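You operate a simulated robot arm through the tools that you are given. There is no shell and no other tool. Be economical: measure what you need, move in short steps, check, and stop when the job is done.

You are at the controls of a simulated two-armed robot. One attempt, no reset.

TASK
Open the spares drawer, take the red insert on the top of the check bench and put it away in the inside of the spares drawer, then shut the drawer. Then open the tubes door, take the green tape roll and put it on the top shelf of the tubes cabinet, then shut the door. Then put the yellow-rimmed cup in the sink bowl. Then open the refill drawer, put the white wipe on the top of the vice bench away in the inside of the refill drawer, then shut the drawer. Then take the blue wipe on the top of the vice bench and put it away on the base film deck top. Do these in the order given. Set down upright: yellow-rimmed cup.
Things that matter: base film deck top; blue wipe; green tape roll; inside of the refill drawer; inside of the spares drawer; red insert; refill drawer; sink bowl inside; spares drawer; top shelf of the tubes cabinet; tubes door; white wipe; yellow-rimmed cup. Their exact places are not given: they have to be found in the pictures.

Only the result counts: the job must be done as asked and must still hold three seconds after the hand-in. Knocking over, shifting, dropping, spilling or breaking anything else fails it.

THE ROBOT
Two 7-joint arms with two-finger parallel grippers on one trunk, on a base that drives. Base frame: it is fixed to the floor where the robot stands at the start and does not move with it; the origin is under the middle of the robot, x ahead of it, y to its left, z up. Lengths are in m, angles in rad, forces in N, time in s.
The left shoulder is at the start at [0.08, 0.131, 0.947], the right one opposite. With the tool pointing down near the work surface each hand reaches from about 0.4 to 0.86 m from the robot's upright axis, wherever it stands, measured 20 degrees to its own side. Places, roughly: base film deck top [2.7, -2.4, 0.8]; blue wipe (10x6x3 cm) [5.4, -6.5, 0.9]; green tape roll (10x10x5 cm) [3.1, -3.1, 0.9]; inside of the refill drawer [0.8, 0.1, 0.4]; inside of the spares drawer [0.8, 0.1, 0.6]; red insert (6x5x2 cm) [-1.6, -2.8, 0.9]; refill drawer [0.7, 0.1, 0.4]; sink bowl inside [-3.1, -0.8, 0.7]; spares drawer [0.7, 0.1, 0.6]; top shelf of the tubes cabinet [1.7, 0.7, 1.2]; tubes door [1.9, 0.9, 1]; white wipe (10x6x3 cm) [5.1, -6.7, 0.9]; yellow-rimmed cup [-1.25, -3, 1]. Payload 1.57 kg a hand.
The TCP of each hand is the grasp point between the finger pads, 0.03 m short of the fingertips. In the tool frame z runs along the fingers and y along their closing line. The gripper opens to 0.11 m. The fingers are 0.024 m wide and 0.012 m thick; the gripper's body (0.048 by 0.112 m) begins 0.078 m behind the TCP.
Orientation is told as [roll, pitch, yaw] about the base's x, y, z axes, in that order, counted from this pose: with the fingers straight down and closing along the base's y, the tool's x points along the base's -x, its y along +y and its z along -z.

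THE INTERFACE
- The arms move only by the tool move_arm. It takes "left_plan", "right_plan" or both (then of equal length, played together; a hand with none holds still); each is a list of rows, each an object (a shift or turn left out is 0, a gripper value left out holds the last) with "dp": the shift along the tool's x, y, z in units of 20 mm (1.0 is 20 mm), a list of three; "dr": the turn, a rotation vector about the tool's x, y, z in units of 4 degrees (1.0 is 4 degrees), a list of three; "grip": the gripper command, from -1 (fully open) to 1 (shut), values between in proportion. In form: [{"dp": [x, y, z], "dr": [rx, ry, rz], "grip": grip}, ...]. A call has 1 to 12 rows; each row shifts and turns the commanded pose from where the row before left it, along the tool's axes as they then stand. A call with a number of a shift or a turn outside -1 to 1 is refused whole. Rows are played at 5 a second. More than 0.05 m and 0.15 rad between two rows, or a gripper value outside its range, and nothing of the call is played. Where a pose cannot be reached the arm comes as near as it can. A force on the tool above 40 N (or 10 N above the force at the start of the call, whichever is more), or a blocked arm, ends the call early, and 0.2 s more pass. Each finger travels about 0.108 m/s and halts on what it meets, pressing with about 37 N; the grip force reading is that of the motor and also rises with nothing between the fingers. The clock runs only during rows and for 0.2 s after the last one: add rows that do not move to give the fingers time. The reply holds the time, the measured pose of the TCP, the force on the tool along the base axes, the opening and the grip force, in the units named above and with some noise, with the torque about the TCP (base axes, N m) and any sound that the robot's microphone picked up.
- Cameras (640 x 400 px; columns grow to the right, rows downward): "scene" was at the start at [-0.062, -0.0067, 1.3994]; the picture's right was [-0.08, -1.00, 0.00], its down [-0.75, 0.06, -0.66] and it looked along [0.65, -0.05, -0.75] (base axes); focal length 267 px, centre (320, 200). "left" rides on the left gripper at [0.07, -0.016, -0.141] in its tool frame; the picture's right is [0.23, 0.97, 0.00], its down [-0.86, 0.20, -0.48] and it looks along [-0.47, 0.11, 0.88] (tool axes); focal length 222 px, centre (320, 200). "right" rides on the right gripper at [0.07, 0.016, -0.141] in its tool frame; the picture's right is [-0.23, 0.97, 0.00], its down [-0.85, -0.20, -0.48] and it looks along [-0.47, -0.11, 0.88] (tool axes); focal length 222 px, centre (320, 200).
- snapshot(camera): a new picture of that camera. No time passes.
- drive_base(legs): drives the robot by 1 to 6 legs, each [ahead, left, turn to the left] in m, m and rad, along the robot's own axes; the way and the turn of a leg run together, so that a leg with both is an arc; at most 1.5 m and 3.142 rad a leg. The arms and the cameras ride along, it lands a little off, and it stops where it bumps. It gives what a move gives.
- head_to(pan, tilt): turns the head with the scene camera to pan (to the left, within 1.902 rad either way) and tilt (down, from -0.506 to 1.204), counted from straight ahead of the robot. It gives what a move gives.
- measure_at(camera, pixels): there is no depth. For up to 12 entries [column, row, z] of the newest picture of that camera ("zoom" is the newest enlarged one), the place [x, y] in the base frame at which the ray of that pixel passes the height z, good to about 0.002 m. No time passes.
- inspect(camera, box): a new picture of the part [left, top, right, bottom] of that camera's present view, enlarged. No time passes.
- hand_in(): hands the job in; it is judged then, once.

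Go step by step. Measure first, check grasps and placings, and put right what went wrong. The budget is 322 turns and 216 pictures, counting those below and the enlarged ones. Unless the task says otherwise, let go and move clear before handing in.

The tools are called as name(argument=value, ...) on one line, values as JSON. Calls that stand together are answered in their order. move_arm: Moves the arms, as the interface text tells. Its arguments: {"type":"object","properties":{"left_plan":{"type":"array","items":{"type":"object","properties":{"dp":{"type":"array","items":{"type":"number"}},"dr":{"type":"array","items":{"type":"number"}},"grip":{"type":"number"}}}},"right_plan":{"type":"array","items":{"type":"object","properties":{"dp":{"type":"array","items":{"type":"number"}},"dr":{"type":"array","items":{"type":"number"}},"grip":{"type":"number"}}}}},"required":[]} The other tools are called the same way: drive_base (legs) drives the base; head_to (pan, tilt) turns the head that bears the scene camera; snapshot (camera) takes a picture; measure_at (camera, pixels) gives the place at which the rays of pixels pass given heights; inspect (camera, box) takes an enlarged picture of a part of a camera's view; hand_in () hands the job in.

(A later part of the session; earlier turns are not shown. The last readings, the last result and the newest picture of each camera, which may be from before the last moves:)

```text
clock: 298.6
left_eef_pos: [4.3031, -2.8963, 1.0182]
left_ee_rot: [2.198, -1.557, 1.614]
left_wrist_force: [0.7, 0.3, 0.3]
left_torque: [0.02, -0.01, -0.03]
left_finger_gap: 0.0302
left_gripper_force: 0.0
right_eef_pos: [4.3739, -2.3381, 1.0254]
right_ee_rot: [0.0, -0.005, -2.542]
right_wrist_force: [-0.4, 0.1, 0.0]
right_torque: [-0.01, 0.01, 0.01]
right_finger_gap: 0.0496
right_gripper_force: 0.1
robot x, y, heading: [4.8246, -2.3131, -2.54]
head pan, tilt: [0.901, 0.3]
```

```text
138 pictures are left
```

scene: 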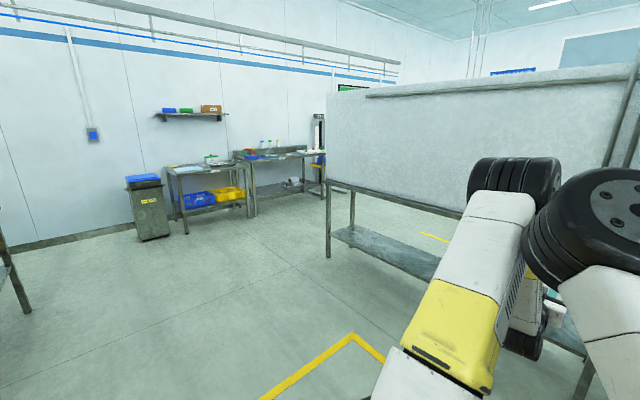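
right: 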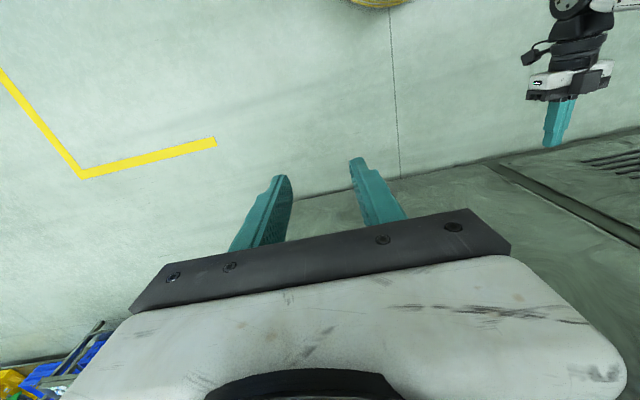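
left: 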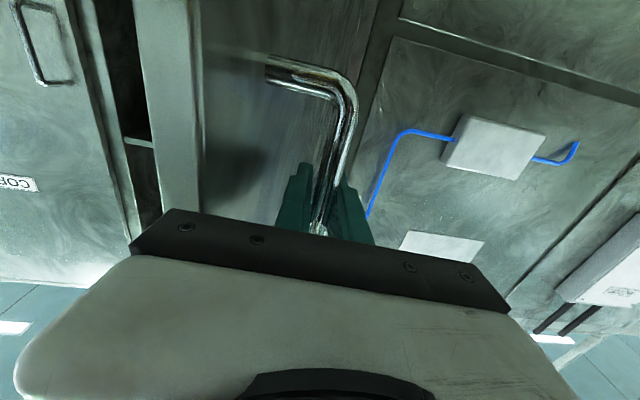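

measure_at(camera="scene", pixels=[[583, 385, 0], [328, 257, 0], [332, 180, 0.85], [460, 213, 0.85], [20, 310, 0], [155, 240, 0], [255, 213, 0]])

head_to(pan=-0.1, tilt=0.5)

snapshot(camera="scene")

```text
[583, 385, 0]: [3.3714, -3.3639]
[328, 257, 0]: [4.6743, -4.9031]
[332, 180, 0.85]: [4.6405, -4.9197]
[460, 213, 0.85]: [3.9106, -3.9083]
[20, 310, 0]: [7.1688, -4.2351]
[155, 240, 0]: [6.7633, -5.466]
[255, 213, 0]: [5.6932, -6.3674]
```

```text
clock: 299.8
left_eef_pos: [4.3032, -2.8968, 1.0188]
left_ee_rot: [2.194, -1.556, 1.619]
left_wrist_force: [-0.2, 0.0, 0.7]
left_torque: [-0.01, -0.04, -0.01]
left_finger_gap: 0.0302
left_gripper_force: 0.1
right_eef_pos: [4.3747, -2.3378, 1.0245]
right_ee_rot: [-0.001, -0.003, -2.54]
right_wrist_force: [0.0, -0.1, 0.6]
right_torque: [0.01, 0.02, -0.03]
right_finger_gap: 0.0494
right_gripper_force: 0.0
robot x, y, heading: [4.8232, -2.3122, -2.538]
head pan, tilt: [-0.099, 0.499]
```

```text
137 pictures are left
```

scene: 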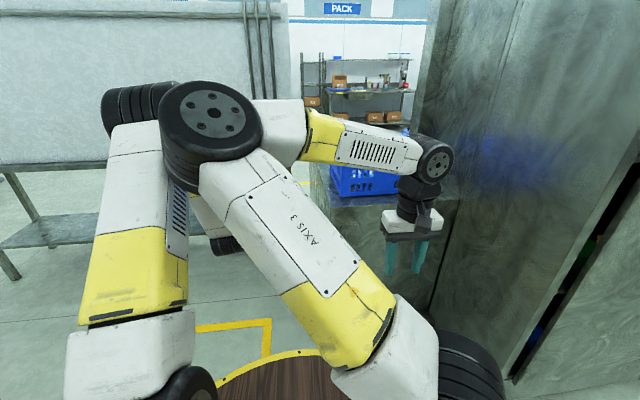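

A long table with a partition (n≈0.98 front, t 4.7–6.7) blocks the way here; open floor lies at t 6.7–8.3. I'll go around its far end to reach the front aisle.

drive_base(legs=[[0.4, 0, 0], [0, 1.4, 0], [0, 1.4, 0]])

head_to(pan=0.1, tilt=0.3)

snapshot(camera="scene")

```text
clock: 315.4
left_eef_pos: [5.5425, -5.4199, 1.0183]
left_ee_rot: [2.195, -1.556, 1.621]
left_wrist_force: [-0.1, -0.1, -0.6]
left_torque: [0.0, -0.02, -0.02]
left_finger_gap: 0.0302
left_gripper_force: 0.1
right_eef_pos: [5.6104, -4.861, 1.0243]
right_ee_rot: [0.0, -0.003, -2.538]
right_wrist_force: [-0.3, -1.0, 0.0]
right_torque: [-0.02, -0.01, -0.02]
right_finger_gap: 0.0494
right_gripper_force: 0.1
robot x, y, heading: [6.0595, -4.8348, -2.534]
head pan, tilt: [-0.099, 0.499]
```

```text
clock: 316.1
left_eef_pos: [5.5424, -5.4202, 1.0185]
left_ee_rot: [2.193, -1.558, 1.622]
left_wrist_force: [-0.8, -0.5, -0.7]
left_torque: [-0.02, -0.01, 0.04]
left_finger_gap: 0.0304
left_gripper_force: 0.1
right_eef_pos: [5.6107, -4.8607, 1.0241]
right_ee_rot: [-0.001, -0.003, -2.537]
right_wrist_force: [-0.2, -0.3, 0.5]
right_torque: [-0.01, -0.02, 0.0]
right_finger_gap: 0.0495
right_gripper_force: 0.1
robot x, y, heading: [6.0589, -4.8344, -2.531]
head pan, tilt: [0.099, 0.3]
```

```text
136 pictures are left
```

scene: 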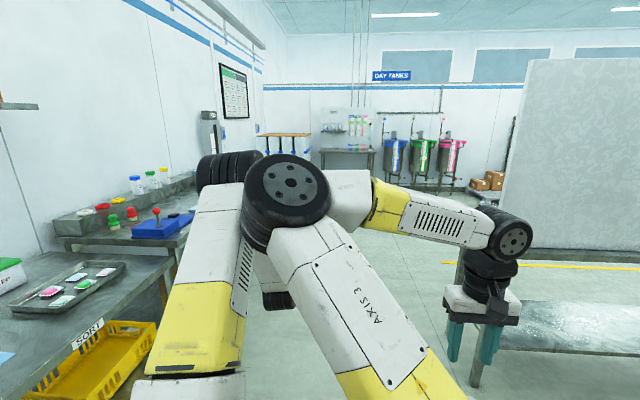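

measure_at(camera="scene", pixels=[[172, 262, 0.85], [20, 395, 0.85], [195, 215, 0.85], [475, 383, 0], [480, 322, 0.85], [155, 345, 0.3], [320, 168, 0], [215, 150, 0.85]])

```text
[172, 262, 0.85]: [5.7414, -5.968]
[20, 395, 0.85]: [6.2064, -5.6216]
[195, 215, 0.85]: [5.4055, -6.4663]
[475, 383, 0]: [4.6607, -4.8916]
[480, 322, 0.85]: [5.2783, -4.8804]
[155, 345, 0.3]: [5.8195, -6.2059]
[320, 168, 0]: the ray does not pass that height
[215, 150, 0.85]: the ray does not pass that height
```

The corridor t 6.7–8.18 is centred on me. I drive forward 2.5 m into the front aisle, then strafe back toward the tape roll.

drive_base(legs=[[1.3, 0, 0], [1.25, 0, 0]])

head_to(pan=-1.7, tilt=0.3)

snapshot(camera="scene")

```text
clock: 328.6
left_eef_pos: [3.4549, -6.8883, 1.0178]
left_ee_rot: [2.194, -1.558, 1.625]
left_wrist_force: [0.4, -0.4, 1.0]
left_torque: [-0.01, -0.01, 0.0]
left_finger_gap: 0.0302
left_gripper_force: 0.1
right_eef_pos: [3.5211, -6.329, 1.0244]
right_ee_rot: [-0.002, -0.004, -2.535]
right_wrist_force: [0.2, 0.6, 0.0]
right_torque: [0.01, 0.01, 0.04]
right_finger_gap: 0.0493
right_gripper_force: 0.0
robot x, y, heading: [3.9728, -6.3017, -2.528]
head pan, tilt: [0.099, 0.3]
```

```text
clock: 330.4
left_eef_pos: [3.4545, -6.8874, 1.0184]
left_ee_rot: [2.196, -1.559, 1.624]
left_wrist_force: [0.0, -0.2, -0.5]
left_torque: [0.01, 0.01, 0.02]
left_finger_gap: 0.0301
left_gripper_force: 0.0
right_eef_pos: [3.521, -6.3282, 1.0248]
right_ee_rot: [-0.002, -0.002, -2.532]
right_wrist_force: [1.2, -0.3, 0.1]
right_torque: [0.01, -0.02, -0.01]
right_finger_gap: 0.0497
right_gripper_force: 0.2
robot x, y, heading: [3.968, -6.3015, -2.532]
head pan, tilt: [-1.7, 0.3]
```

```text
135 pictures are left
```

scene: 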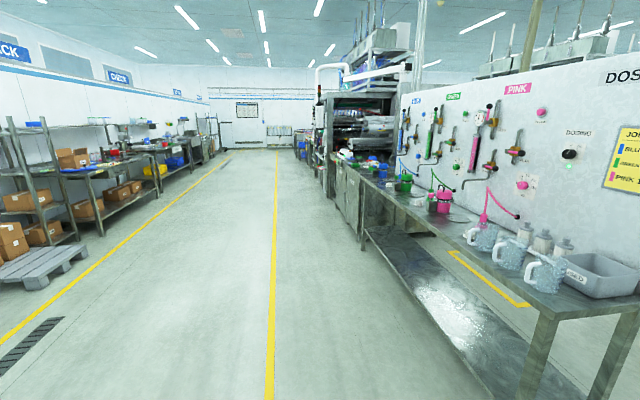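

measure_at(camera="scene", pixels=[[540, 315, 0.85], [362, 195, 0.85], [335, 165, 0.85], [520, 400, 0], [362, 250, 0], [330, 197, 0]])

drive_base(legs=[[0, 0, -1.56], [1.4, 0, 0], [1.1, 0, 0]])

head_to(pan=-0.6, tilt=0.4)

snapshot(camera="scene")

```text
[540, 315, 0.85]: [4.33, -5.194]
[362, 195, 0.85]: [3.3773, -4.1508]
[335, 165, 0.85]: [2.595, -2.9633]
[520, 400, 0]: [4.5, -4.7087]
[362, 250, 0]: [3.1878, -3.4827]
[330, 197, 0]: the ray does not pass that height
```

```text
clock: 346.4
left_eef_pos: [1.8158, -3.8574, 1.0176]
left_ee_rot: [2.194, -1.556, 0.114]
left_wrist_force: [-0.3, 0.1, -0.6]
left_torque: [-0.03, 0.02, -0.03]
left_finger_gap: 0.0304
left_gripper_force: 0.0
right_eef_pos: [2.3796, -3.8897, 1.024]
right_ee_rot: [-0.002, -0.003, 2.239]
right_wrist_force: [0.4, -0.8, 0.3]
right_torque: [0.02, -0.02, -0.02]
right_finger_gap: 0.0497
right_gripper_force: 0.1
robot x, y, heading: [2.4308, -4.3355, 2.251]
head pan, tilt: [-1.7, 0.3]
```

```text
clock: 347.7
left_eef_pos: [1.8161, -3.8578, 1.0174]
left_ee_rot: [2.196, -1.557, 0.115]
left_wrist_force: [0.7, 0.6, -0.3]
left_torque: [-0.04, -0.04, 0.01]
left_finger_gap: 0.0304
left_gripper_force: 0.0
right_eef_pos: [2.3792, -3.8903, 1.0241]
right_ee_rot: [-0.003, -0.003, 2.239]
right_wrist_force: [0.4, 0.7, -0.5]
right_torque: [-0.01, 0.0, 0.02]
right_finger_gap: 0.0495
right_gripper_force: 0.0
robot x, y, heading: [2.4293, -4.3384, 2.242]
head pan, tilt: [-0.6, 0.4]
```

```text
134 pictures are left
```

scene: 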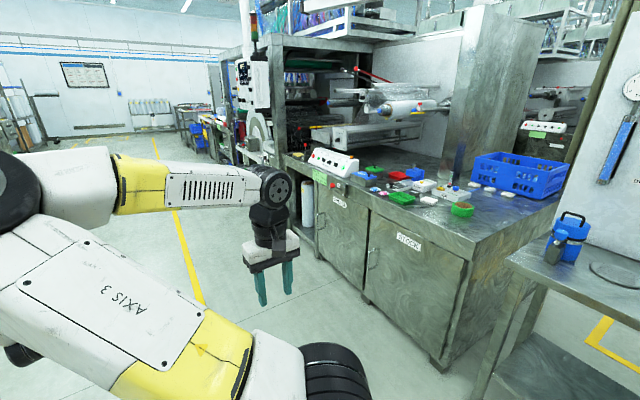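

The roll should appear near column ~480. I enlarge the bench top.

inspect(camera="scene", box=[360, 130, 580, 268])

```text
2.90 times, centred on (470, 199) of scene
```

zoom: 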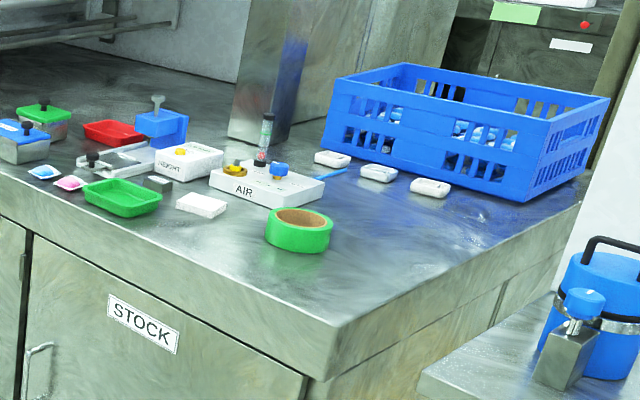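

measure_at(camera="zoom", pixels=[[300, 215, 0.91], [297, 250, 0.86], [267, 232, 0.885], [333, 232, 0.885], [320, 352, 0.86], [0, 175, 0.86], [580, 190, 0.86], [230, 185, 0.86], [320, 190, 0.86]])

```text
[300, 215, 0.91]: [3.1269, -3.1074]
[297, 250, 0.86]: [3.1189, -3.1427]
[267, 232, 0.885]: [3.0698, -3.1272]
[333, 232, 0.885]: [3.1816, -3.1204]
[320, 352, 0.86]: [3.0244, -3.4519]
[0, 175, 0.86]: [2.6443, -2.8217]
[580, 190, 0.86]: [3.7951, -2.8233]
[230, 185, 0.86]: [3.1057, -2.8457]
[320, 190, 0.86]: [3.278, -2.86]
```

The green roll lies flat at about (3.126,-3.112), 0.26 m in from the front edge. I'll grip it across its diameter with the left hand pointing forward, tilted 30° down; I turn to face the bench and prepare the hand.

drive_base(legs=[[0, 0, -1.62], [0, 0.4, 0]])

move_arm(left_plan=[{"dr": [0, 1, 0], "grip": -1}, {"dr": [0, 1, 0]}, {"dr": [0, 1, 0]}, {"dr": [0, 1, 0]}, {"dr": [0, 1, 0]}, {"dr": [0, 1, 0]}, {"dr": [0, 1, 0]}, {"dr": [0, 0.5, 0]}, {}])

head_to(pan=0.15, tilt=0.6)

snapshot(camera="scene")

snapshot(camera="left")

```text
clock: 354.1
left_eef_pos: [2.7075, -3.4255, 1.0183]
left_ee_rot: [2.192, -1.556, -1.501]
left_wrist_force: [0.3, 0.4, -0.2]
left_torque: [0.03, 0.0, 0.01]
left_finger_gap: 0.0306
left_gripper_force: 0.0
right_eef_pos: [2.6491, -3.985, 1.0238]
right_ee_rot: [-0.001, -0.002, 0.621]
right_wrist_force: [0.1, 0.1, 0.4]
right_torque: [-0.02, -0.02, -0.01]
right_finger_gap: 0.0497
right_gripper_force: 0.1
robot x, y, heading: [2.201, -4.0222, 0.628]
head pan, tilt: [-0.6, 0.4]
```

```text
clock: 356.3
left_eef_pos: [2.6945, -3.4269, 0.9491]
left_ee_rot: [0.048, -0.953, 0.66]
left_wrist_force: [0.5, 0.2, -0.1]
left_torque: [-0.01, 0.0, 0.01]
left_finger_gap: 0.11
left_gripper_force: 0.1
right_eef_pos: [2.6463, -3.9728, 1.031]
right_ee_rot: [0.064, -0.043, 0.646]
right_wrist_force: [-0.6, 0.3, 0.1]
right_torque: [-0.01, 0.01, -0.01]
right_finger_gap: 0.0496
right_gripper_force: 0.1
robot x, y, heading: [2.2003, -4.0151, 0.625]
head pan, tilt: [-0.6, 0.4]
stopped in row 9 (left hand): the arm was blocked; the commanded pose is now the measured one
```

```text
clock: 357.4
left_eef_pos: [2.6954, -3.427, 0.9487]
left_ee_rot: [0.049, -0.953, 0.657]
left_wrist_force: [-0.8, -0.5, -0.3]
left_torque: [0.01, 0.02, -0.04]
left_finger_gap: 0.1101
left_gripper_force: 0.0
right_eef_pos: [2.6468, -3.9727, 1.0328]
right_ee_rot: [0.064, -0.043, 0.644]
right_wrist_force: [0.3, -0.6, 0.9]
right_torque: [0.0, -0.01, 0.01]
right_finger_gap: 0.0496
right_gripper_force: 0.2
robot x, y, heading: [2.2026, -4.0196, 0.626]
head pan, tilt: [0.15, 0.6]
```

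```text
132 pictures are left
```

scene: 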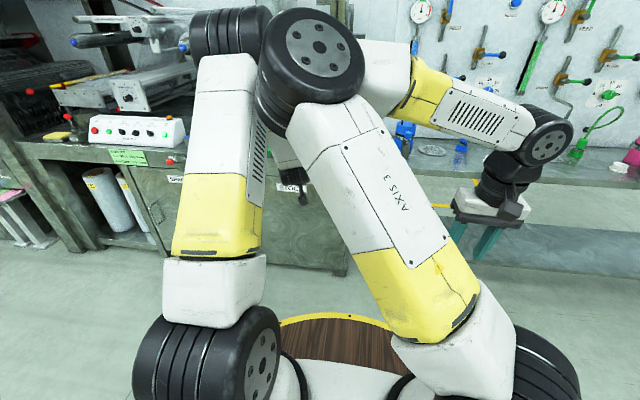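

```text
131 pictures are left
```

left: 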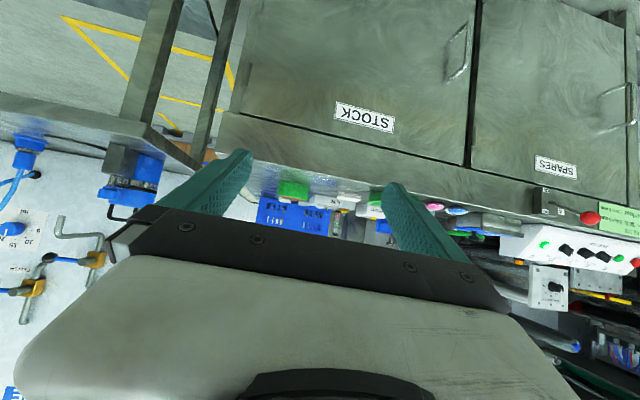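

The two elbows touched (around (250,50) in the scene). I move the right hand outward again to separate them.

move_arm(right_plan=[{"dp": [0, -1, 0]}, {"dp": [0, -1, 0]}, {"dp": [0, -1, 0]}, {"dp": [0, -1, 0]}, {"dp": [0, -1, 0], "dr": [0.5, 0, 0]}, {"dp": [0, -1, 0], "dr": [0.4, 0, 0]}, {"dp": [0, -1, 0], "dr": [0, 0.6, 0]}, {"dp": [0, -1, 0]}, {}])

snapshot(camera="scene")

```text
clock: 359.4
left_eef_pos: [2.6947, -3.4266, 0.95]
left_ee_rot: [0.048, -0.955, 0.66]
left_wrist_force: [0.3, 0.0, -1.6]
left_torque: [0.0, -0.04, -0.01]
left_finger_gap: 0.11
left_gripper_force: 0.0
right_eef_pos: [2.7432, -4.0997, 1.0238]
right_ee_rot: [0.002, 0.001, 0.646]
right_wrist_force: [1.4, -0.1, 0.0]
right_torque: [-0.01, -0.01, -0.02]
right_finger_gap: 0.0492
right_gripper_force: 0.1
robot x, y, heading: [2.2033, -4.0172, 0.627]
head pan, tilt: [0.15, 0.6]
```

```text
130 pictures are left
```

scene: 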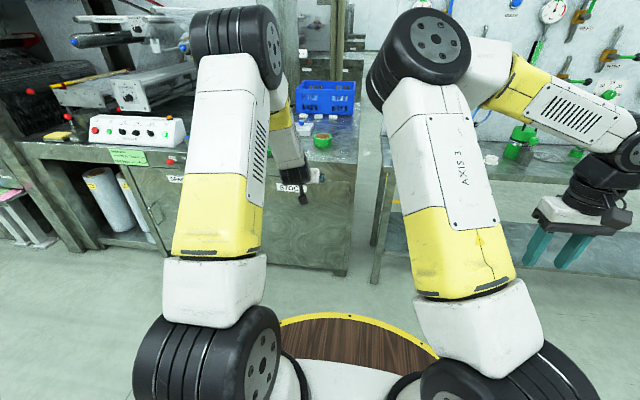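

The elbows are apart and the roll is visible at (322,140). I drive 0.5 m forward, bringing the left hand to just above the roll.

drive_base(legs=[[0.48, 0, 0]])

snapshot(camera="left")

snapshot(camera="scene")

```text
clock: 362.2
left_eef_pos: [3.083, -3.1434, 0.9496]
left_ee_rot: [0.049, -0.955, 0.659]
left_wrist_force: [0.4, -0.3, -0.2]
left_torque: [0.0, -0.01, -0.01]
left_finger_gap: 0.1103
left_gripper_force: 0.1
right_eef_pos: [3.1329, -3.8156, 1.0239]
right_ee_rot: [0.002, -0.003, 0.647]
right_wrist_force: [0.4, 1.0, 0.1]
right_torque: [-0.03, -0.01, -0.02]
right_finger_gap: 0.0495
right_gripper_force: 0.1
robot x, y, heading: [2.5928, -3.7387, 0.628]
head pan, tilt: [0.15, 0.6]
```

```text
129 pictures are left
```

left: 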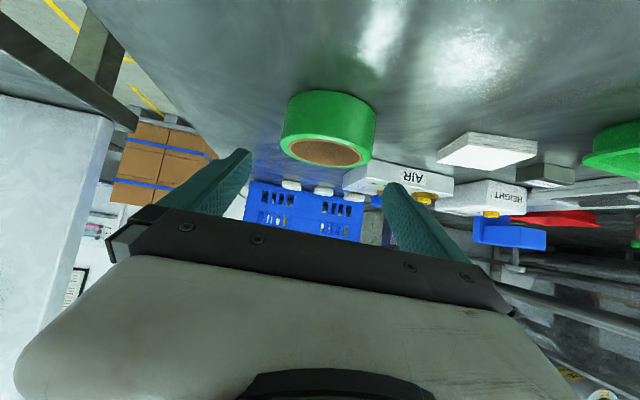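

```text
128 pictures are left
```

scene: 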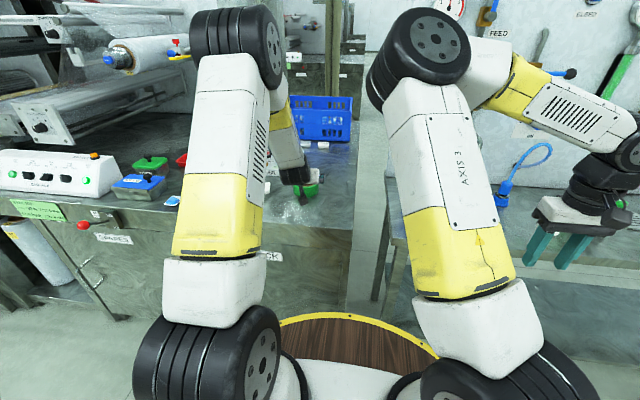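

measure_at(camera="left", pixels=[[325, 152, 0.91], [283, 128, 0.885], [376, 122, 0.885], [328, 97, 0.86], [282, 140, 0.91], [374, 138, 0.91]])

inspect(camera="left", box=[240, 70, 420, 182])

```text
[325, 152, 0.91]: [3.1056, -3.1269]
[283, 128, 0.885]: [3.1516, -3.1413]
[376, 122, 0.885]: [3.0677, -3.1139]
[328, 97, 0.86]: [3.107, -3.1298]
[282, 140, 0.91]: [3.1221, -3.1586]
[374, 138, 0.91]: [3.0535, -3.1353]
```

```text
3.56 times, centred on (330, 126) of left
```

zoom: 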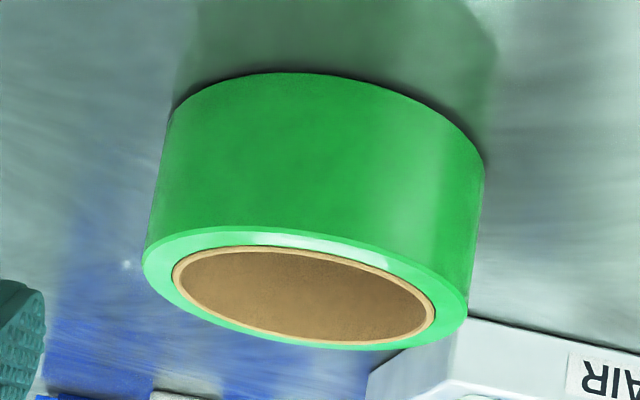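

Lateral alignment looks within a few mm; the roll centre is ~0.04 m ahead. I move forward 0.035 m horizontally and look again.

move_arm(left_plan=[{"dp": [-0.5, 0, 0.7]}, {"dp": [-0.5, 0, 0.7]}, {}])

snapshot(camera="left")

inspect(camera="scene", box=[260, 150, 360, 212])

```text
clock: 363.0
left_eef_pos: [3.1097, -3.1221, 0.95]
left_ee_rot: [0.048, -0.955, 0.661]
left_wrist_force: [0.7, 0.9, 0.4]
left_torque: [-0.01, -0.02, 0.02]
left_finger_gap: 0.1102
left_gripper_force: 0.1
right_eef_pos: [3.1338, -3.8165, 1.025]
right_ee_rot: [0.0, -0.001, 0.648]
right_wrist_force: [-0.4, -0.7, 0.0]
right_torque: [0.01, 0.01, -0.03]
right_finger_gap: 0.0497
right_gripper_force: 0.0
robot x, y, heading: [2.5909, -3.7351, 0.629]
head pan, tilt: [0.15, 0.6]
```

```text
126 pictures are left
```

left: 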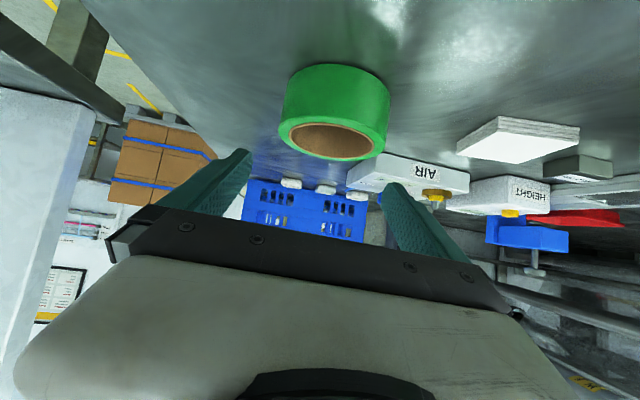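

```text
6.40 times, centred on (310, 181) of scene
```

zoom: 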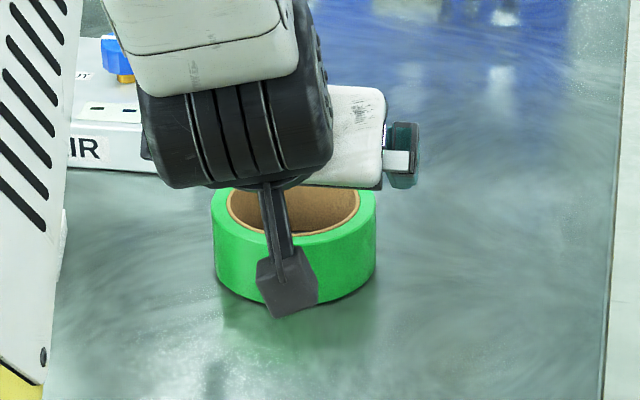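

measure_at(camera="left", pixels=[[333, 141, 0.91], [333, 141, 0.905], [333, 141, 0.9], [282, 118, 0.88], [390, 105, 0.88]])

measure_at(camera="zoom", pixels=[[293, 207, 0.91], [293, 207, 0.9], [295, 300, 0.86], [295, 300, 0.85], [213, 240, 0.88], [376, 235, 0.88]])

```text
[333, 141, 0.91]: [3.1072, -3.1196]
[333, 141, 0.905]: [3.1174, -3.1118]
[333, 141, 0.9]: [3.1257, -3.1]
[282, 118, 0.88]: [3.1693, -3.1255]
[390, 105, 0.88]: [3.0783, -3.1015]
```

```text
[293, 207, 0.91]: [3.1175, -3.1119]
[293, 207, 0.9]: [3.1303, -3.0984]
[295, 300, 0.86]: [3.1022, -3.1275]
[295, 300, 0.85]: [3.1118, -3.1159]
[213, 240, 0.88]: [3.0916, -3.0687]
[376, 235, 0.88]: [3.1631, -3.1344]
```

Both views agree: roll centre ≈(3.1185,-3.111), top z≈0.907. I shift 13 mm forward and 3 mm left, then lower 0.06 m around it.

move_arm(left_plan=[{"dp": [-0.38, 0.13, 0.53]}, {}, {"dp": [0.64, 0, 0.455]}, {"dp": [0.64, 0, 0.455]}, {"dp": [0.64, 0, 0.455]}, {"dp": [0.6, 0, 0.42]}, {}])

snapshot(camera="left")

```text
clock: 364.6
left_eef_pos: [3.1182, -3.1098, 0.8879]
left_ee_rot: [0.049, -0.954, 0.661]
left_wrist_force: [0.4, 0.0, -0.8]
left_torque: [0.01, -0.01, 0.02]
left_finger_gap: 0.1099
left_gripper_force: 0.1
right_eef_pos: [3.1333, -3.8175, 1.0239]
right_ee_rot: [0.004, -0.002, 0.648]
right_wrist_force: [-0.3, 0.0, -0.6]
right_torque: [0.02, -0.01, 0.03]
right_finger_gap: 0.0498
right_gripper_force: 0.0
robot x, y, heading: [2.5874, -3.7328, 0.63]
head pan, tilt: [0.15, 0.6]
```

```text
124 pictures are left
```

left: 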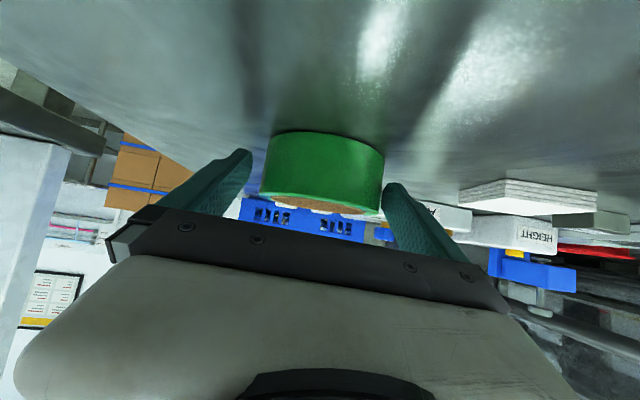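

The roll sits between both fingers without contact. I close on it.

move_arm(left_plan=[{"grip": 1}, {}, {}, {}])

```text
clock: 365.6
left_eef_pos: [3.1177, -3.11, 0.8879]
left_ee_rot: [0.05, -0.955, 0.66]
left_wrist_force: [-0.5, 1.6, 1.1]
left_torque: [0.21, 0.04, 0.06]
left_finger_gap: 0.0987
left_gripper_force: 37.0
right_eef_pos: [3.1324, -3.8162, 1.0246]
right_ee_rot: [0.001, -0.002, 0.646]
right_wrist_force: [-0.3, 1.4, 0.1]
right_torque: [0.01, 0.01, 0.0]
right_finger_gap: 0.0493
right_gripper_force: 0.2
robot x, y, heading: [2.5923, -3.733, 0.626]
head pan, tilt: [0.15, 0.6]
```

Gripped at gap 0.0987, 37 N. I lift straight up 0.16 m and check.

move_arm(left_plan=[{"dp": [-0.816, 0, -0.577]}, {"dp": [-0.816, 0, -0.577]}, {"dp": [-0.816, 0, -0.577]}, {"dp": [-0.816, 0, -0.577]}, {"dp": [-0.816, 0, -0.577]}, {"dp": [-0.816, 0, -0.577]}, {"dp": [-0.816, 0, -0.577]}, {"dp": [-0.816, 0, -0.577]}, {}])

drive_base(legs=[[-0.5, 0, 0]])

snapshot(camera="left")

```text
clock: 367.6
left_eef_pos: [3.12, -3.1141, 1.0476]
left_ee_rot: [0.049, -0.954, 0.662]
left_wrist_force: [-0.3, 0.7, -1.4]
left_torque: [-0.02, 0.03, -0.01]
left_finger_gap: 0.0986
left_gripper_force: 37.4
right_eef_pos: [3.1324, -3.8149, 1.0234]
right_ee_rot: [0.001, 0.0, 0.646]
right_wrist_force: [0.2, -0.7, -0.2]
right_torque: [-0.01, -0.01, -0.01]
right_finger_gap: 0.0494
right_gripper_force: 0.0
robot x, y, heading: [2.5893, -3.7333, 0.629]
head pan, tilt: [0.15, 0.6]
```

```text
clock: 370.6
left_eef_pos: [2.7206, -3.4126, 1.0463]
left_ee_rot: [0.047, -0.952, 0.649]
left_wrist_force: [-0.3, 0.1, -1.4]
left_torque: [-0.04, 0.04, -0.01]
left_finger_gap: 0.099
left_gripper_force: 37.2
right_eef_pos: [2.7253, -4.114, 1.0246]
right_ee_rot: [0.001, 0.001, 0.635]
right_wrist_force: [-0.1, 0.2, 0.3]
right_torque: [0.01, -0.01, 0.04]
right_finger_gap: 0.0494
right_gripper_force: 0.1
robot x, y, heading: [2.1813, -4.0262, 0.623]
head pan, tilt: [0.15, 0.6]
```

```text
123 pictures are left
```

left: 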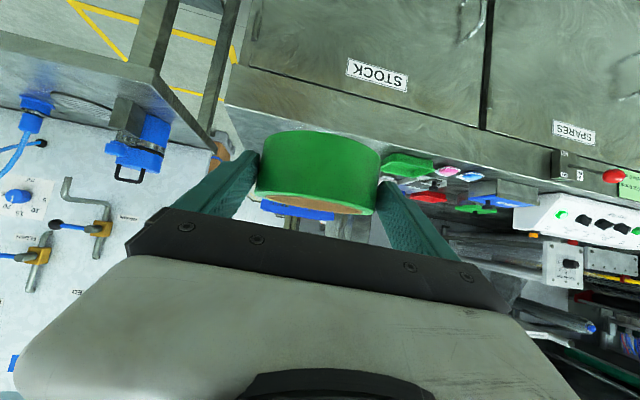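

The roll is firmly held. I retrace the route: back off, strafe along the front aisle to the far corridor.

drive_base(legs=[[-0.25, 0, 0], [0, -1.45, 0], [0, -1.45, 0]])

move_arm(right_plan=[{"dp": [0, 1, 0]}, {"dp": [0, 1, 0]}, {"dp": [0, 1, 0]}, {}])

head_to(pan=0, tilt=0.35)

snapshot(camera="scene")

```text
clock: 386.0
left_eef_pos: [4.2118, -5.9076, 1.0464]
left_ee_rot: [0.049, -0.953, 0.639]
left_wrist_force: [-0.1, 0.3, -0.8]
left_torque: [-0.03, 0.01, 0.0]
left_finger_gap: 0.0983
left_gripper_force: 37.2
right_eef_pos: [4.2078, -6.6102, 1.0242]
right_ee_rot: [-0.001, -0.001, 0.625]
right_wrist_force: [-0.3, -0.4, 0.0]
right_torque: [0.0, -0.02, -0.03]
right_finger_gap: 0.0496
right_gripper_force: 0.0
robot x, y, heading: [3.6678, -6.515, 0.61]
head pan, tilt: [0.15, 0.6]
```

```text
clock: 387.0
left_eef_pos: [4.2109, -5.9059, 1.0463]
left_ee_rot: [0.05, -0.953, 0.637]
left_wrist_force: [0.6, 0.8, -1.3]
left_torque: [-0.03, 0.08, 0.03]
left_finger_gap: 0.0985
left_gripper_force: 36.9
right_eef_pos: [4.1731, -6.5602, 1.0243]
right_ee_rot: [-0.001, 0.002, 0.626]
right_wrist_force: [1.2, 0.3, -0.2]
right_torque: [0.0, -0.03, 0.02]
right_finger_gap: 0.0494
right_gripper_force: 0.1
robot x, y, heading: [3.6639, -6.5184, 0.603]
head pan, tilt: [0.15, 0.6]
```

```text
clock: 387.7
left_eef_pos: [4.2114, -5.9078, 1.0468]
left_ee_rot: [0.049, -0.952, 0.636]
left_wrist_force: [-0.4, -0.6, -2.1]
left_torque: [-0.02, 0.01, -0.01]
left_finger_gap: 0.0982
left_gripper_force: 37.2
right_eef_pos: [4.1728, -6.5603, 1.0251]
right_ee_rot: [0.001, -0.001, 0.626]
right_wrist_force: [0.6, 0.3, 0.4]
right_torque: [-0.01, 0.0, -0.02]
right_finger_gap: 0.0497
right_gripper_force: 0.1
robot x, y, heading: [3.6663, -6.5179, 0.608]
head pan, tilt: [0.0, 0.351]
```

```text
122 pictures are left
```

scene: 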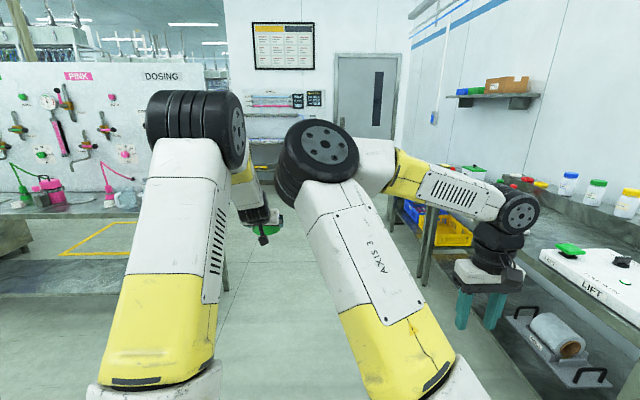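

I'm lined up with the corridor (t 7.43). I drive forward 2.93 m, then strafe left toward the pole gap.

drive_base(legs=[[1.46, 0, 0], [1.46, 0, 0], [0, 1.4, 0.01], [0, 1.33, 0]])

snapshot(camera="scene")

```text
clock: 414.6
left_eef_pos: [5.1298, -1.9911, 1.0466]
left_ee_rot: [0.05, -0.954, 0.614]
left_wrist_force: [-0.4, 0.2, -1.4]
left_torque: [-0.02, 0.03, 0.0]
left_finger_gap: 0.0985
left_gripper_force: 37.0
right_eef_pos: [5.0748, -2.6427, 1.0243]
right_ee_rot: [0.0, 0.0, 0.6]
right_wrist_force: [-0.1, 0.8, 0.0]
right_torque: [0.01, 0.03, -0.03]
right_finger_gap: 0.0497
right_gripper_force: 0.0
robot x, y, heading: [4.5731, -2.5887, 0.58]
head pan, tilt: [0.0, 0.351]
```

```text
121 pictures are left
```

scene: 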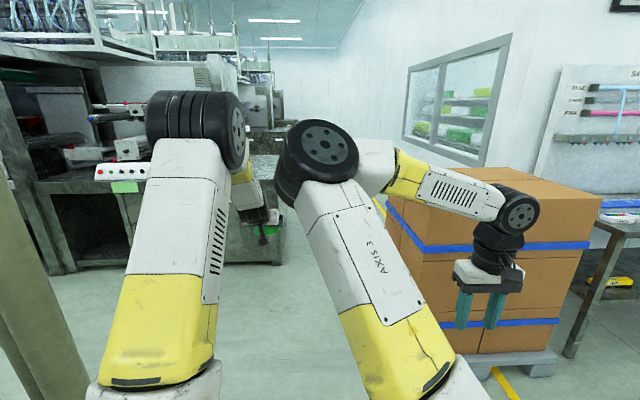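

Pole's near edge works out to t≈4.28 and the box corner to t≈5.2, so t≈4.71 gives ~8–10 cm each side. I straighten and pass through.

drive_base(legs=[[0, 0.04, 0.037], [0.65, 0, 0], [0.65, 0, 0]])

snapshot(camera="scene")

```text
clock: 420.1
left_eef_pos: [5.7613, -1.4598, 1.04]
left_ee_rot: [0.055, -0.921, 0.639]
left_wrist_force: [-21.4, -13.5, 8.5]
left_torque: [-0.37, -0.38, -1.26]
left_finger_gap: 0.0988
left_gripper_force: 37.2
right_eef_pos: [5.7387, -2.1092, 1.0246]
right_ee_rot: [0.0, 0.0, 0.637]
right_wrist_force: [-0.4, 0.2, 0.1]
right_torque: [-0.01, 0.01, 0.0]
right_finger_gap: 0.0493
right_gripper_force: 0.1
robot x, y, heading: [5.2333, -2.0691, 0.611]
head pan, tilt: [0.0, 0.351]
stopped in leg 3: the force on the tool passed its limit at 552 N (the readings are from after the stop); the commanded pose is now the measured one
```

```text
120 pictures are left
```

scene: 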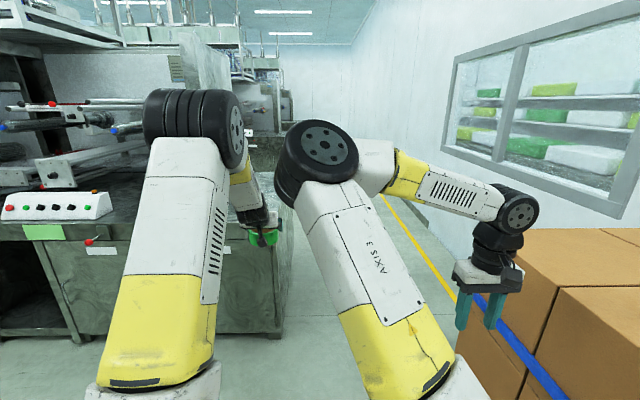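

The left hand hit something of the opposite line (552 N). I look with the left camera before backing off.

snapshot(camera="left")

inspect(camera="scene", box=[0, 120, 320, 320])

```text
119 pictures are left
```

left: 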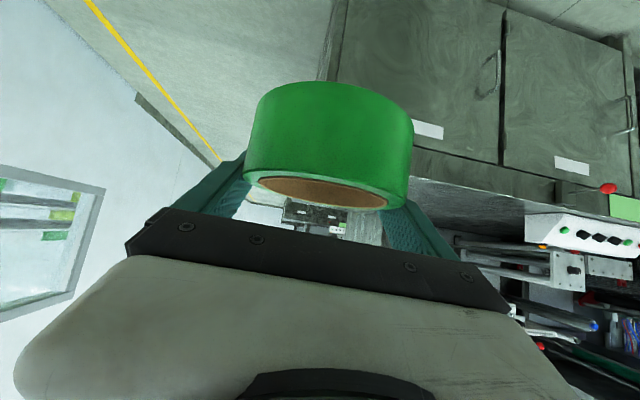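

```text
2.00 times, centred on (160, 220) of scene
```

zoom: 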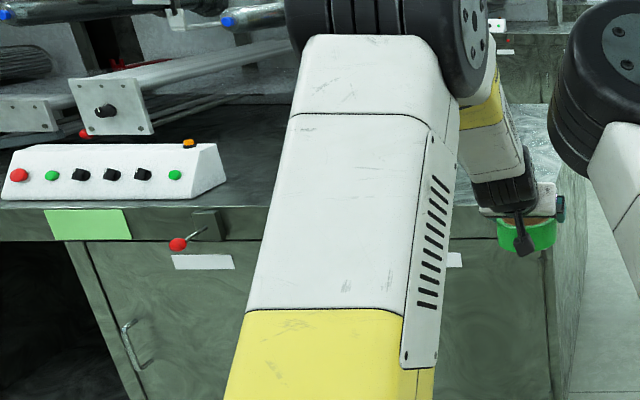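

The roll was pushed a little toward the palm but is still held (gap 0.0988), and nothing visible has moved. I retract the left hand 0.18 m to make room for manoeuvring in this aisle.

move_arm(left_plan=[{"dp": [0.577, 0, -0.816]}, {"dp": [0.577, 0, -0.816]}, {"dp": [0.577, 0, -0.816]}, {"dp": [0.577, 0, -0.816]}, {"dp": [0.577, 0, -0.816]}, {"dp": [0.577, 0, -0.816]}, {"dp": [0.577, 0, -0.816]}, {"dp": [0.577, 0, -0.816]}, {"dp": [0.577, 0, -0.816]}, {}])

inspect(camera="scene", box=[160, 140, 400, 290])

snapshot(camera="left")

```text
clock: 422.3
left_eef_pos: [5.6219, -1.5701, 1.0454]
left_ee_rot: [0.053, -0.923, 0.639]
left_wrist_force: [0.1, 0.6, -1.1]
left_torque: [0.02, -0.08, 0.02]
left_finger_gap: 0.0987
left_gripper_force: 36.4
right_eef_pos: [5.7385, -2.1075, 1.0244]
right_ee_rot: [-0.001, 0.0, 0.637]
right_wrist_force: [-0.1, -0.3, -0.3]
right_torque: [0.01, -0.03, 0.0]
right_finger_gap: 0.0496
right_gripper_force: 0.1
robot x, y, heading: [5.2322, -2.0679, 0.612]
head pan, tilt: [0.0, 0.351]
```

```text
2.67 times, centred on (280, 215) of scene
```

zoom: 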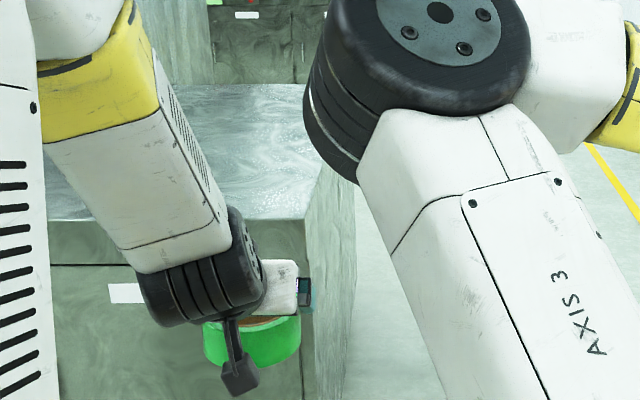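

```text
116 pictures are left
```

left: 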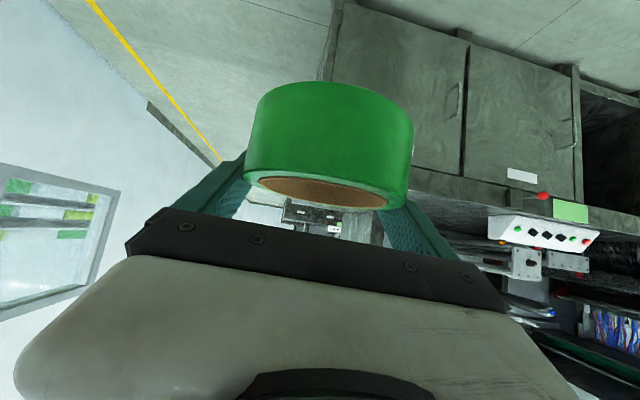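

The roll is now held a bit further back and lower in the fingers, still at full grip. I strafe gently along the aisle in stages, checking drift.

drive_base(legs=[[0, 1.2, 0.01], [0, 1.2, 0.01]])

```text
clock: 434.2
left_eef_pos: [4.1619, 0.4087, 1.0453]
left_ee_rot: [0.054, -0.924, 0.671]
left_wrist_force: [0.3, 0.2, -2.0]
left_torque: [0.01, 0.0, -0.02]
left_finger_gap: 0.0988
left_gripper_force: 37.5
right_eef_pos: [4.2947, -0.1263, 1.0246]
right_ee_rot: [-0.001, 0.0, 0.671]
right_wrist_force: [-0.5, -1.4, 0.4]
right_torque: [-0.02, 0.02, 0.01]
right_finger_gap: 0.0495
right_gripper_force: 0.0
robot x, y, heading: [3.7917, -0.1023, 0.649]
head pan, tilt: [0.0, 0.351]
```

head_to(pan=0.9, tilt=0.5)

snapshot(camera="scene")

```text
clock: 435.4
left_eef_pos: [4.1597, 0.408, 1.0466]
left_ee_rot: [0.053, -0.924, 0.674]
left_wrist_force: [-0.2, 0.2, -1.8]
left_torque: [0.01, 0.01, 0.01]
left_finger_gap: 0.0984
left_gripper_force: 37.4
right_eef_pos: [4.294, -0.1258, 1.0244]
right_ee_rot: [0.0, 0.001, 0.67]
right_wrist_force: [0.1, -0.2, 0.1]
right_torque: [0.0, 0.0, 0.01]
right_finger_gap: 0.0495
right_gripper_force: 0.1
robot x, y, heading: [3.7878, -0.1016, 0.654]
head pan, tilt: [0.901, 0.499]
```

```text
115 pictures are left
```

scene: 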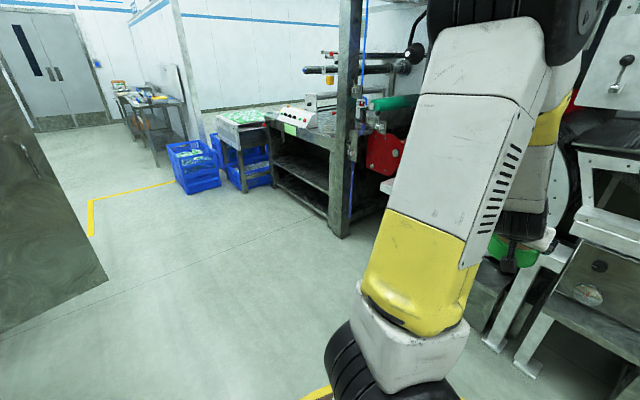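

measure_at(camera="scene", pixels=[[340, 236, 0], [490, 345, 0], [527, 377, 0], [105, 283, 0.1], [105, 283, 0.2], [580, 235, 0.7], [620, 180, 0.85]])

```text
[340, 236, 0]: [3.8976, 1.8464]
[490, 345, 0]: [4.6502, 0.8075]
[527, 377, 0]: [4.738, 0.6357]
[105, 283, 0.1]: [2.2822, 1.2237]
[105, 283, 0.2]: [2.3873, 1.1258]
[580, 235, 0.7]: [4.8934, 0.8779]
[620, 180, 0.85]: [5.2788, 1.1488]
```

The open door's tip is at n≈2.63 and the opposite bench edge near 3.87. I hold n≈3.08 and continue strafing past the door.

drive_base(legs=[[0.05, 0, -0.035], [0, 1.2, 0]])

```text
clock: 442.0
left_eef_pos: [3.5333, 1.3962, 1.0459]
left_ee_rot: [0.053, -0.924, 0.635]
left_wrist_force: [0.5, -0.6, -1.7]
left_torque: [0.01, -0.05, 0.02]
left_finger_gap: 0.0989
left_gripper_force: 36.9
right_eef_pos: [3.6494, 0.8587, 1.0249]
right_ee_rot: [0.0, 0.0, 0.635]
right_wrist_force: [0.2, -0.3, 0.1]
right_torque: [0.01, 0.03, 0.02]
right_finger_gap: 0.0495
right_gripper_force: 0.0
robot x, y, heading: [3.1385, 0.897, 0.619]
head pan, tilt: [0.901, 0.499]
```

drive_base(legs=[[0, 1.33, 0]])

head_to(pan=1.9, tilt=0.4)

snapshot(camera="scene")

```text
clock: 448.7
left_eef_pos: [2.7829, 2.4892, 1.0451]
left_ee_rot: [0.055, -0.925, 0.617]
left_wrist_force: [-0.6, 0.3, -1.0]
left_torque: [0.04, -0.04, -0.02]
left_finger_gap: 0.0985
left_gripper_force: 36.6
right_eef_pos: [2.8866, 1.9489, 1.0246]
right_ee_rot: [0.001, 0.0, 0.615]
right_wrist_force: [0.4, 0.0, 0.5]
right_torque: [0.03, 0.01, 0.0]
right_finger_gap: 0.0496
right_gripper_force: 0.1
robot x, y, heading: [2.3809, 2.0001, 0.588]
head pan, tilt: [0.901, 0.499]
```

```text
clock: 450.0
left_eef_pos: [2.7829, 2.4896, 1.0455]
left_ee_rot: [0.054, -0.924, 0.616]
left_wrist_force: [0.7, 0.6, -1.3]
left_torque: [0.05, -0.03, -0.03]
left_finger_gap: 0.0986
left_gripper_force: 37.1
right_eef_pos: [2.8872, 1.9489, 1.0238]
right_ee_rot: [0.0, -0.002, 0.615]
right_wrist_force: [0.2, -0.4, 0.8]
right_torque: [0.0, 0.0, -0.03]
right_finger_gap: 0.0496
right_gripper_force: 0.2
robot x, y, heading: [2.3776, 1.9964, 0.592]
head pan, tilt: [1.901, 0.4]
```

```text
114 pictures are left
```

scene: 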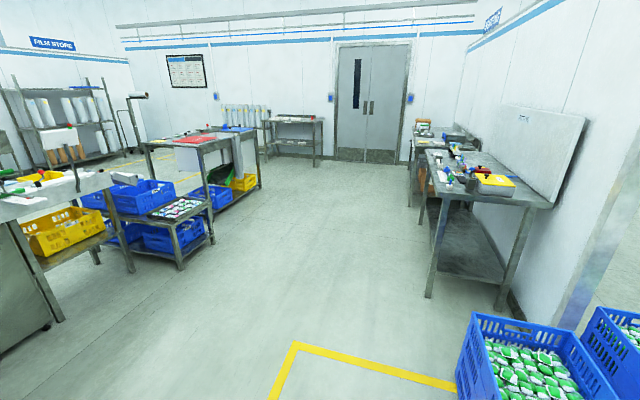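

Position n≈3.10, t≈-0.25, with clear space to turn. I turn around to face the open cabinet.

drive_base(legs=[[0, 0, 1.58], [0, 0, 1.583]])

head_to(pan=0.3, tilt=0.2)

snapshot(camera="scene")

```text
clock: 458.1
left_eef_pos: [1.9877, 1.5023, 1.0462]
left_ee_rot: [0.053, -0.925, -2.511]
left_wrist_force: [0.1, 0.2, -1.2]
left_torque: [-0.03, 0.04, -0.01]
left_finger_gap: 0.0982
left_gripper_force: 37.2
right_eef_pos: [1.8749, 2.0408, 1.0235]
right_ee_rot: [0.0, 0.0, -2.513]
right_wrist_force: [0.3, 0.3, 0.2]
right_torque: [-0.01, -0.01, 0.01]
right_finger_gap: 0.0496
right_gripper_force: 0.1
robot x, y, heading: [2.3793, 1.9986, -2.529]
head pan, tilt: [1.901, 0.4]
```

```text
clock: 459.7
left_eef_pos: [1.9886, 1.502, 1.045]
left_ee_rot: [0.054, -0.923, -2.509]
left_wrist_force: [0.4, -0.2, -2.9]
left_torque: [-0.03, 0.02, 0.0]
left_finger_gap: 0.0987
left_gripper_force: 37.4
right_eef_pos: [1.8747, 2.0407, 1.025]
right_ee_rot: [0.0, 0.001, -2.511]
right_wrist_force: [-0.8, 0.1, 0.6]
right_torque: [0.0, 0.0, 0.01]
right_finger_gap: 0.0495
right_gripper_force: 0.0
robot x, y, heading: [2.3834, 1.999, -2.529]
head pan, tilt: [0.3, 0.201]
```

```text
113 pictures are left
```

scene: 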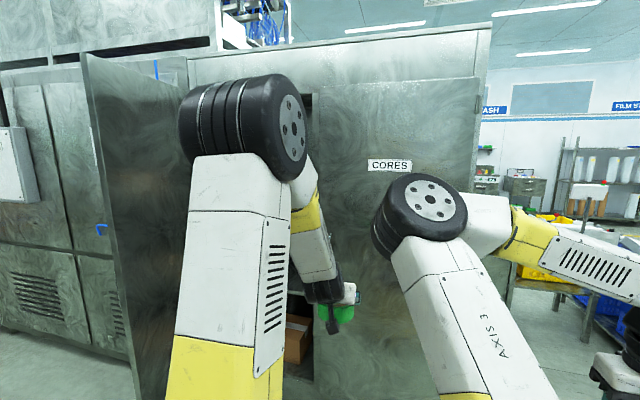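

I strafe left 0.42 m in front of the opening and raise the left hand to z≈1.33.

drive_base(legs=[[0, 0.42, 0]])

move_arm(left_plan=[{"dp": [-0.8, 0, -0.6]}, {"dp": [-0.8, 0, -0.6]}, {"dp": [-0.8, 0, -0.6]}, {"dp": [-0.8, 0, -0.6]}, {"dp": [-0.8, 0, -0.6]}, {"dp": [-0.8, 0, -0.6]}, {"dp": [-0.8, 0, -0.6]}, {"dp": [-0.8, 0, -0.6]}, {"dp": [-0.8, 0, -0.6]}, {"dp": [-0.8, 0, -0.6]}, {"dp": [-0.8, 0, -0.6]}, {"dp": [-0.8, 0, -0.6]}])

head_to(pan=0.25, tilt=0.15)

snapshot(camera="scene")

snapshot(camera="left")

```text
clock: 462.3
left_eef_pos: [2.2291, 1.1589, 1.0459]
left_ee_rot: [0.054, -0.924, -2.508]
left_wrist_force: [-0.5, 0.6, -1.0]
left_torque: [-0.03, 0.05, -0.01]
left_finger_gap: 0.0989
left_gripper_force: 37.1
right_eef_pos: [2.1153, 1.6966, 1.0244]
right_ee_rot: [0.0, 0.001, -2.508]
right_wrist_force: [-0.2, 0.7, 0.0]
right_torque: [0.02, -0.01, -0.04]
right_finger_gap: 0.0493
right_gripper_force: 0.1
robot x, y, heading: [2.618, 1.6563, -2.537]
head pan, tilt: [0.3, 0.201]
```

```text
clock: 464.9
left_eef_pos: [2.2218, 1.1652, 1.2852]
left_ee_rot: [0.056, -0.924, -2.509]
left_wrist_force: [0.7, 0.1, -1.2]
left_torque: [0.0, 0.01, 0.02]
left_finger_gap: 0.0987
left_gripper_force: 37.4
right_eef_pos: [2.1147, 1.6977, 1.0229]
right_ee_rot: [-0.001, 0.0, -2.51]
right_wrist_force: [0.2, -0.3, 0.1]
right_torque: [-0.01, 0.01, -0.01]
right_finger_gap: 0.0497
right_gripper_force: 0.0
robot x, y, heading: [2.622, 1.6553, -2.53]
head pan, tilt: [0.3, 0.201]
```

```text
clock: 465.5
left_eef_pos: [2.222, 1.1641, 1.2846]
left_ee_rot: [0.053, -0.924, -2.508]
left_wrist_force: [-0.6, 0.0, -1.0]
left_torque: [0.0, 0.03, 0.02]
left_finger_gap: 0.0986
left_gripper_force: 37.7
right_eef_pos: [2.1145, 1.697, 1.0241]
right_ee_rot: [-0.001, -0.001, -2.51]
right_wrist_force: [-0.4, -0.5, -0.1]
right_torque: [-0.01, -0.03, -0.02]
right_finger_gap: 0.0496
right_gripper_force: 0.1
robot x, y, heading: [2.6269, 1.6543, -2.528]
head pan, tilt: [0.25, 0.15]
```

```text
112 pictures are left
```

scene: 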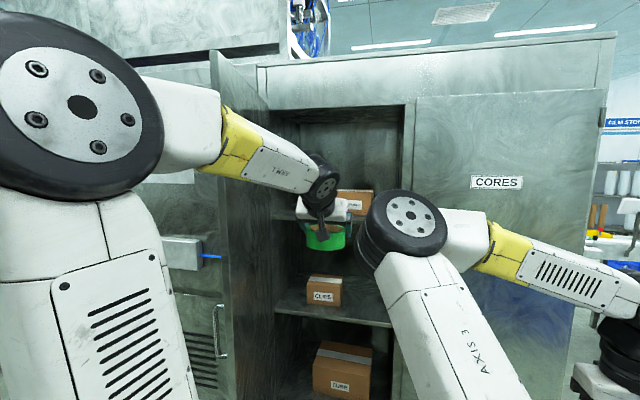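

```text
111 pictures are left
```

left: 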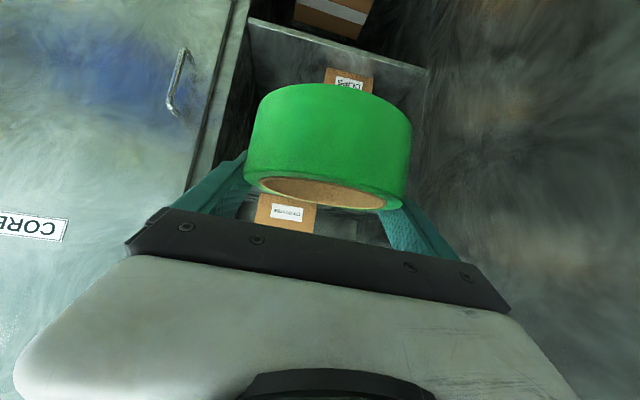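

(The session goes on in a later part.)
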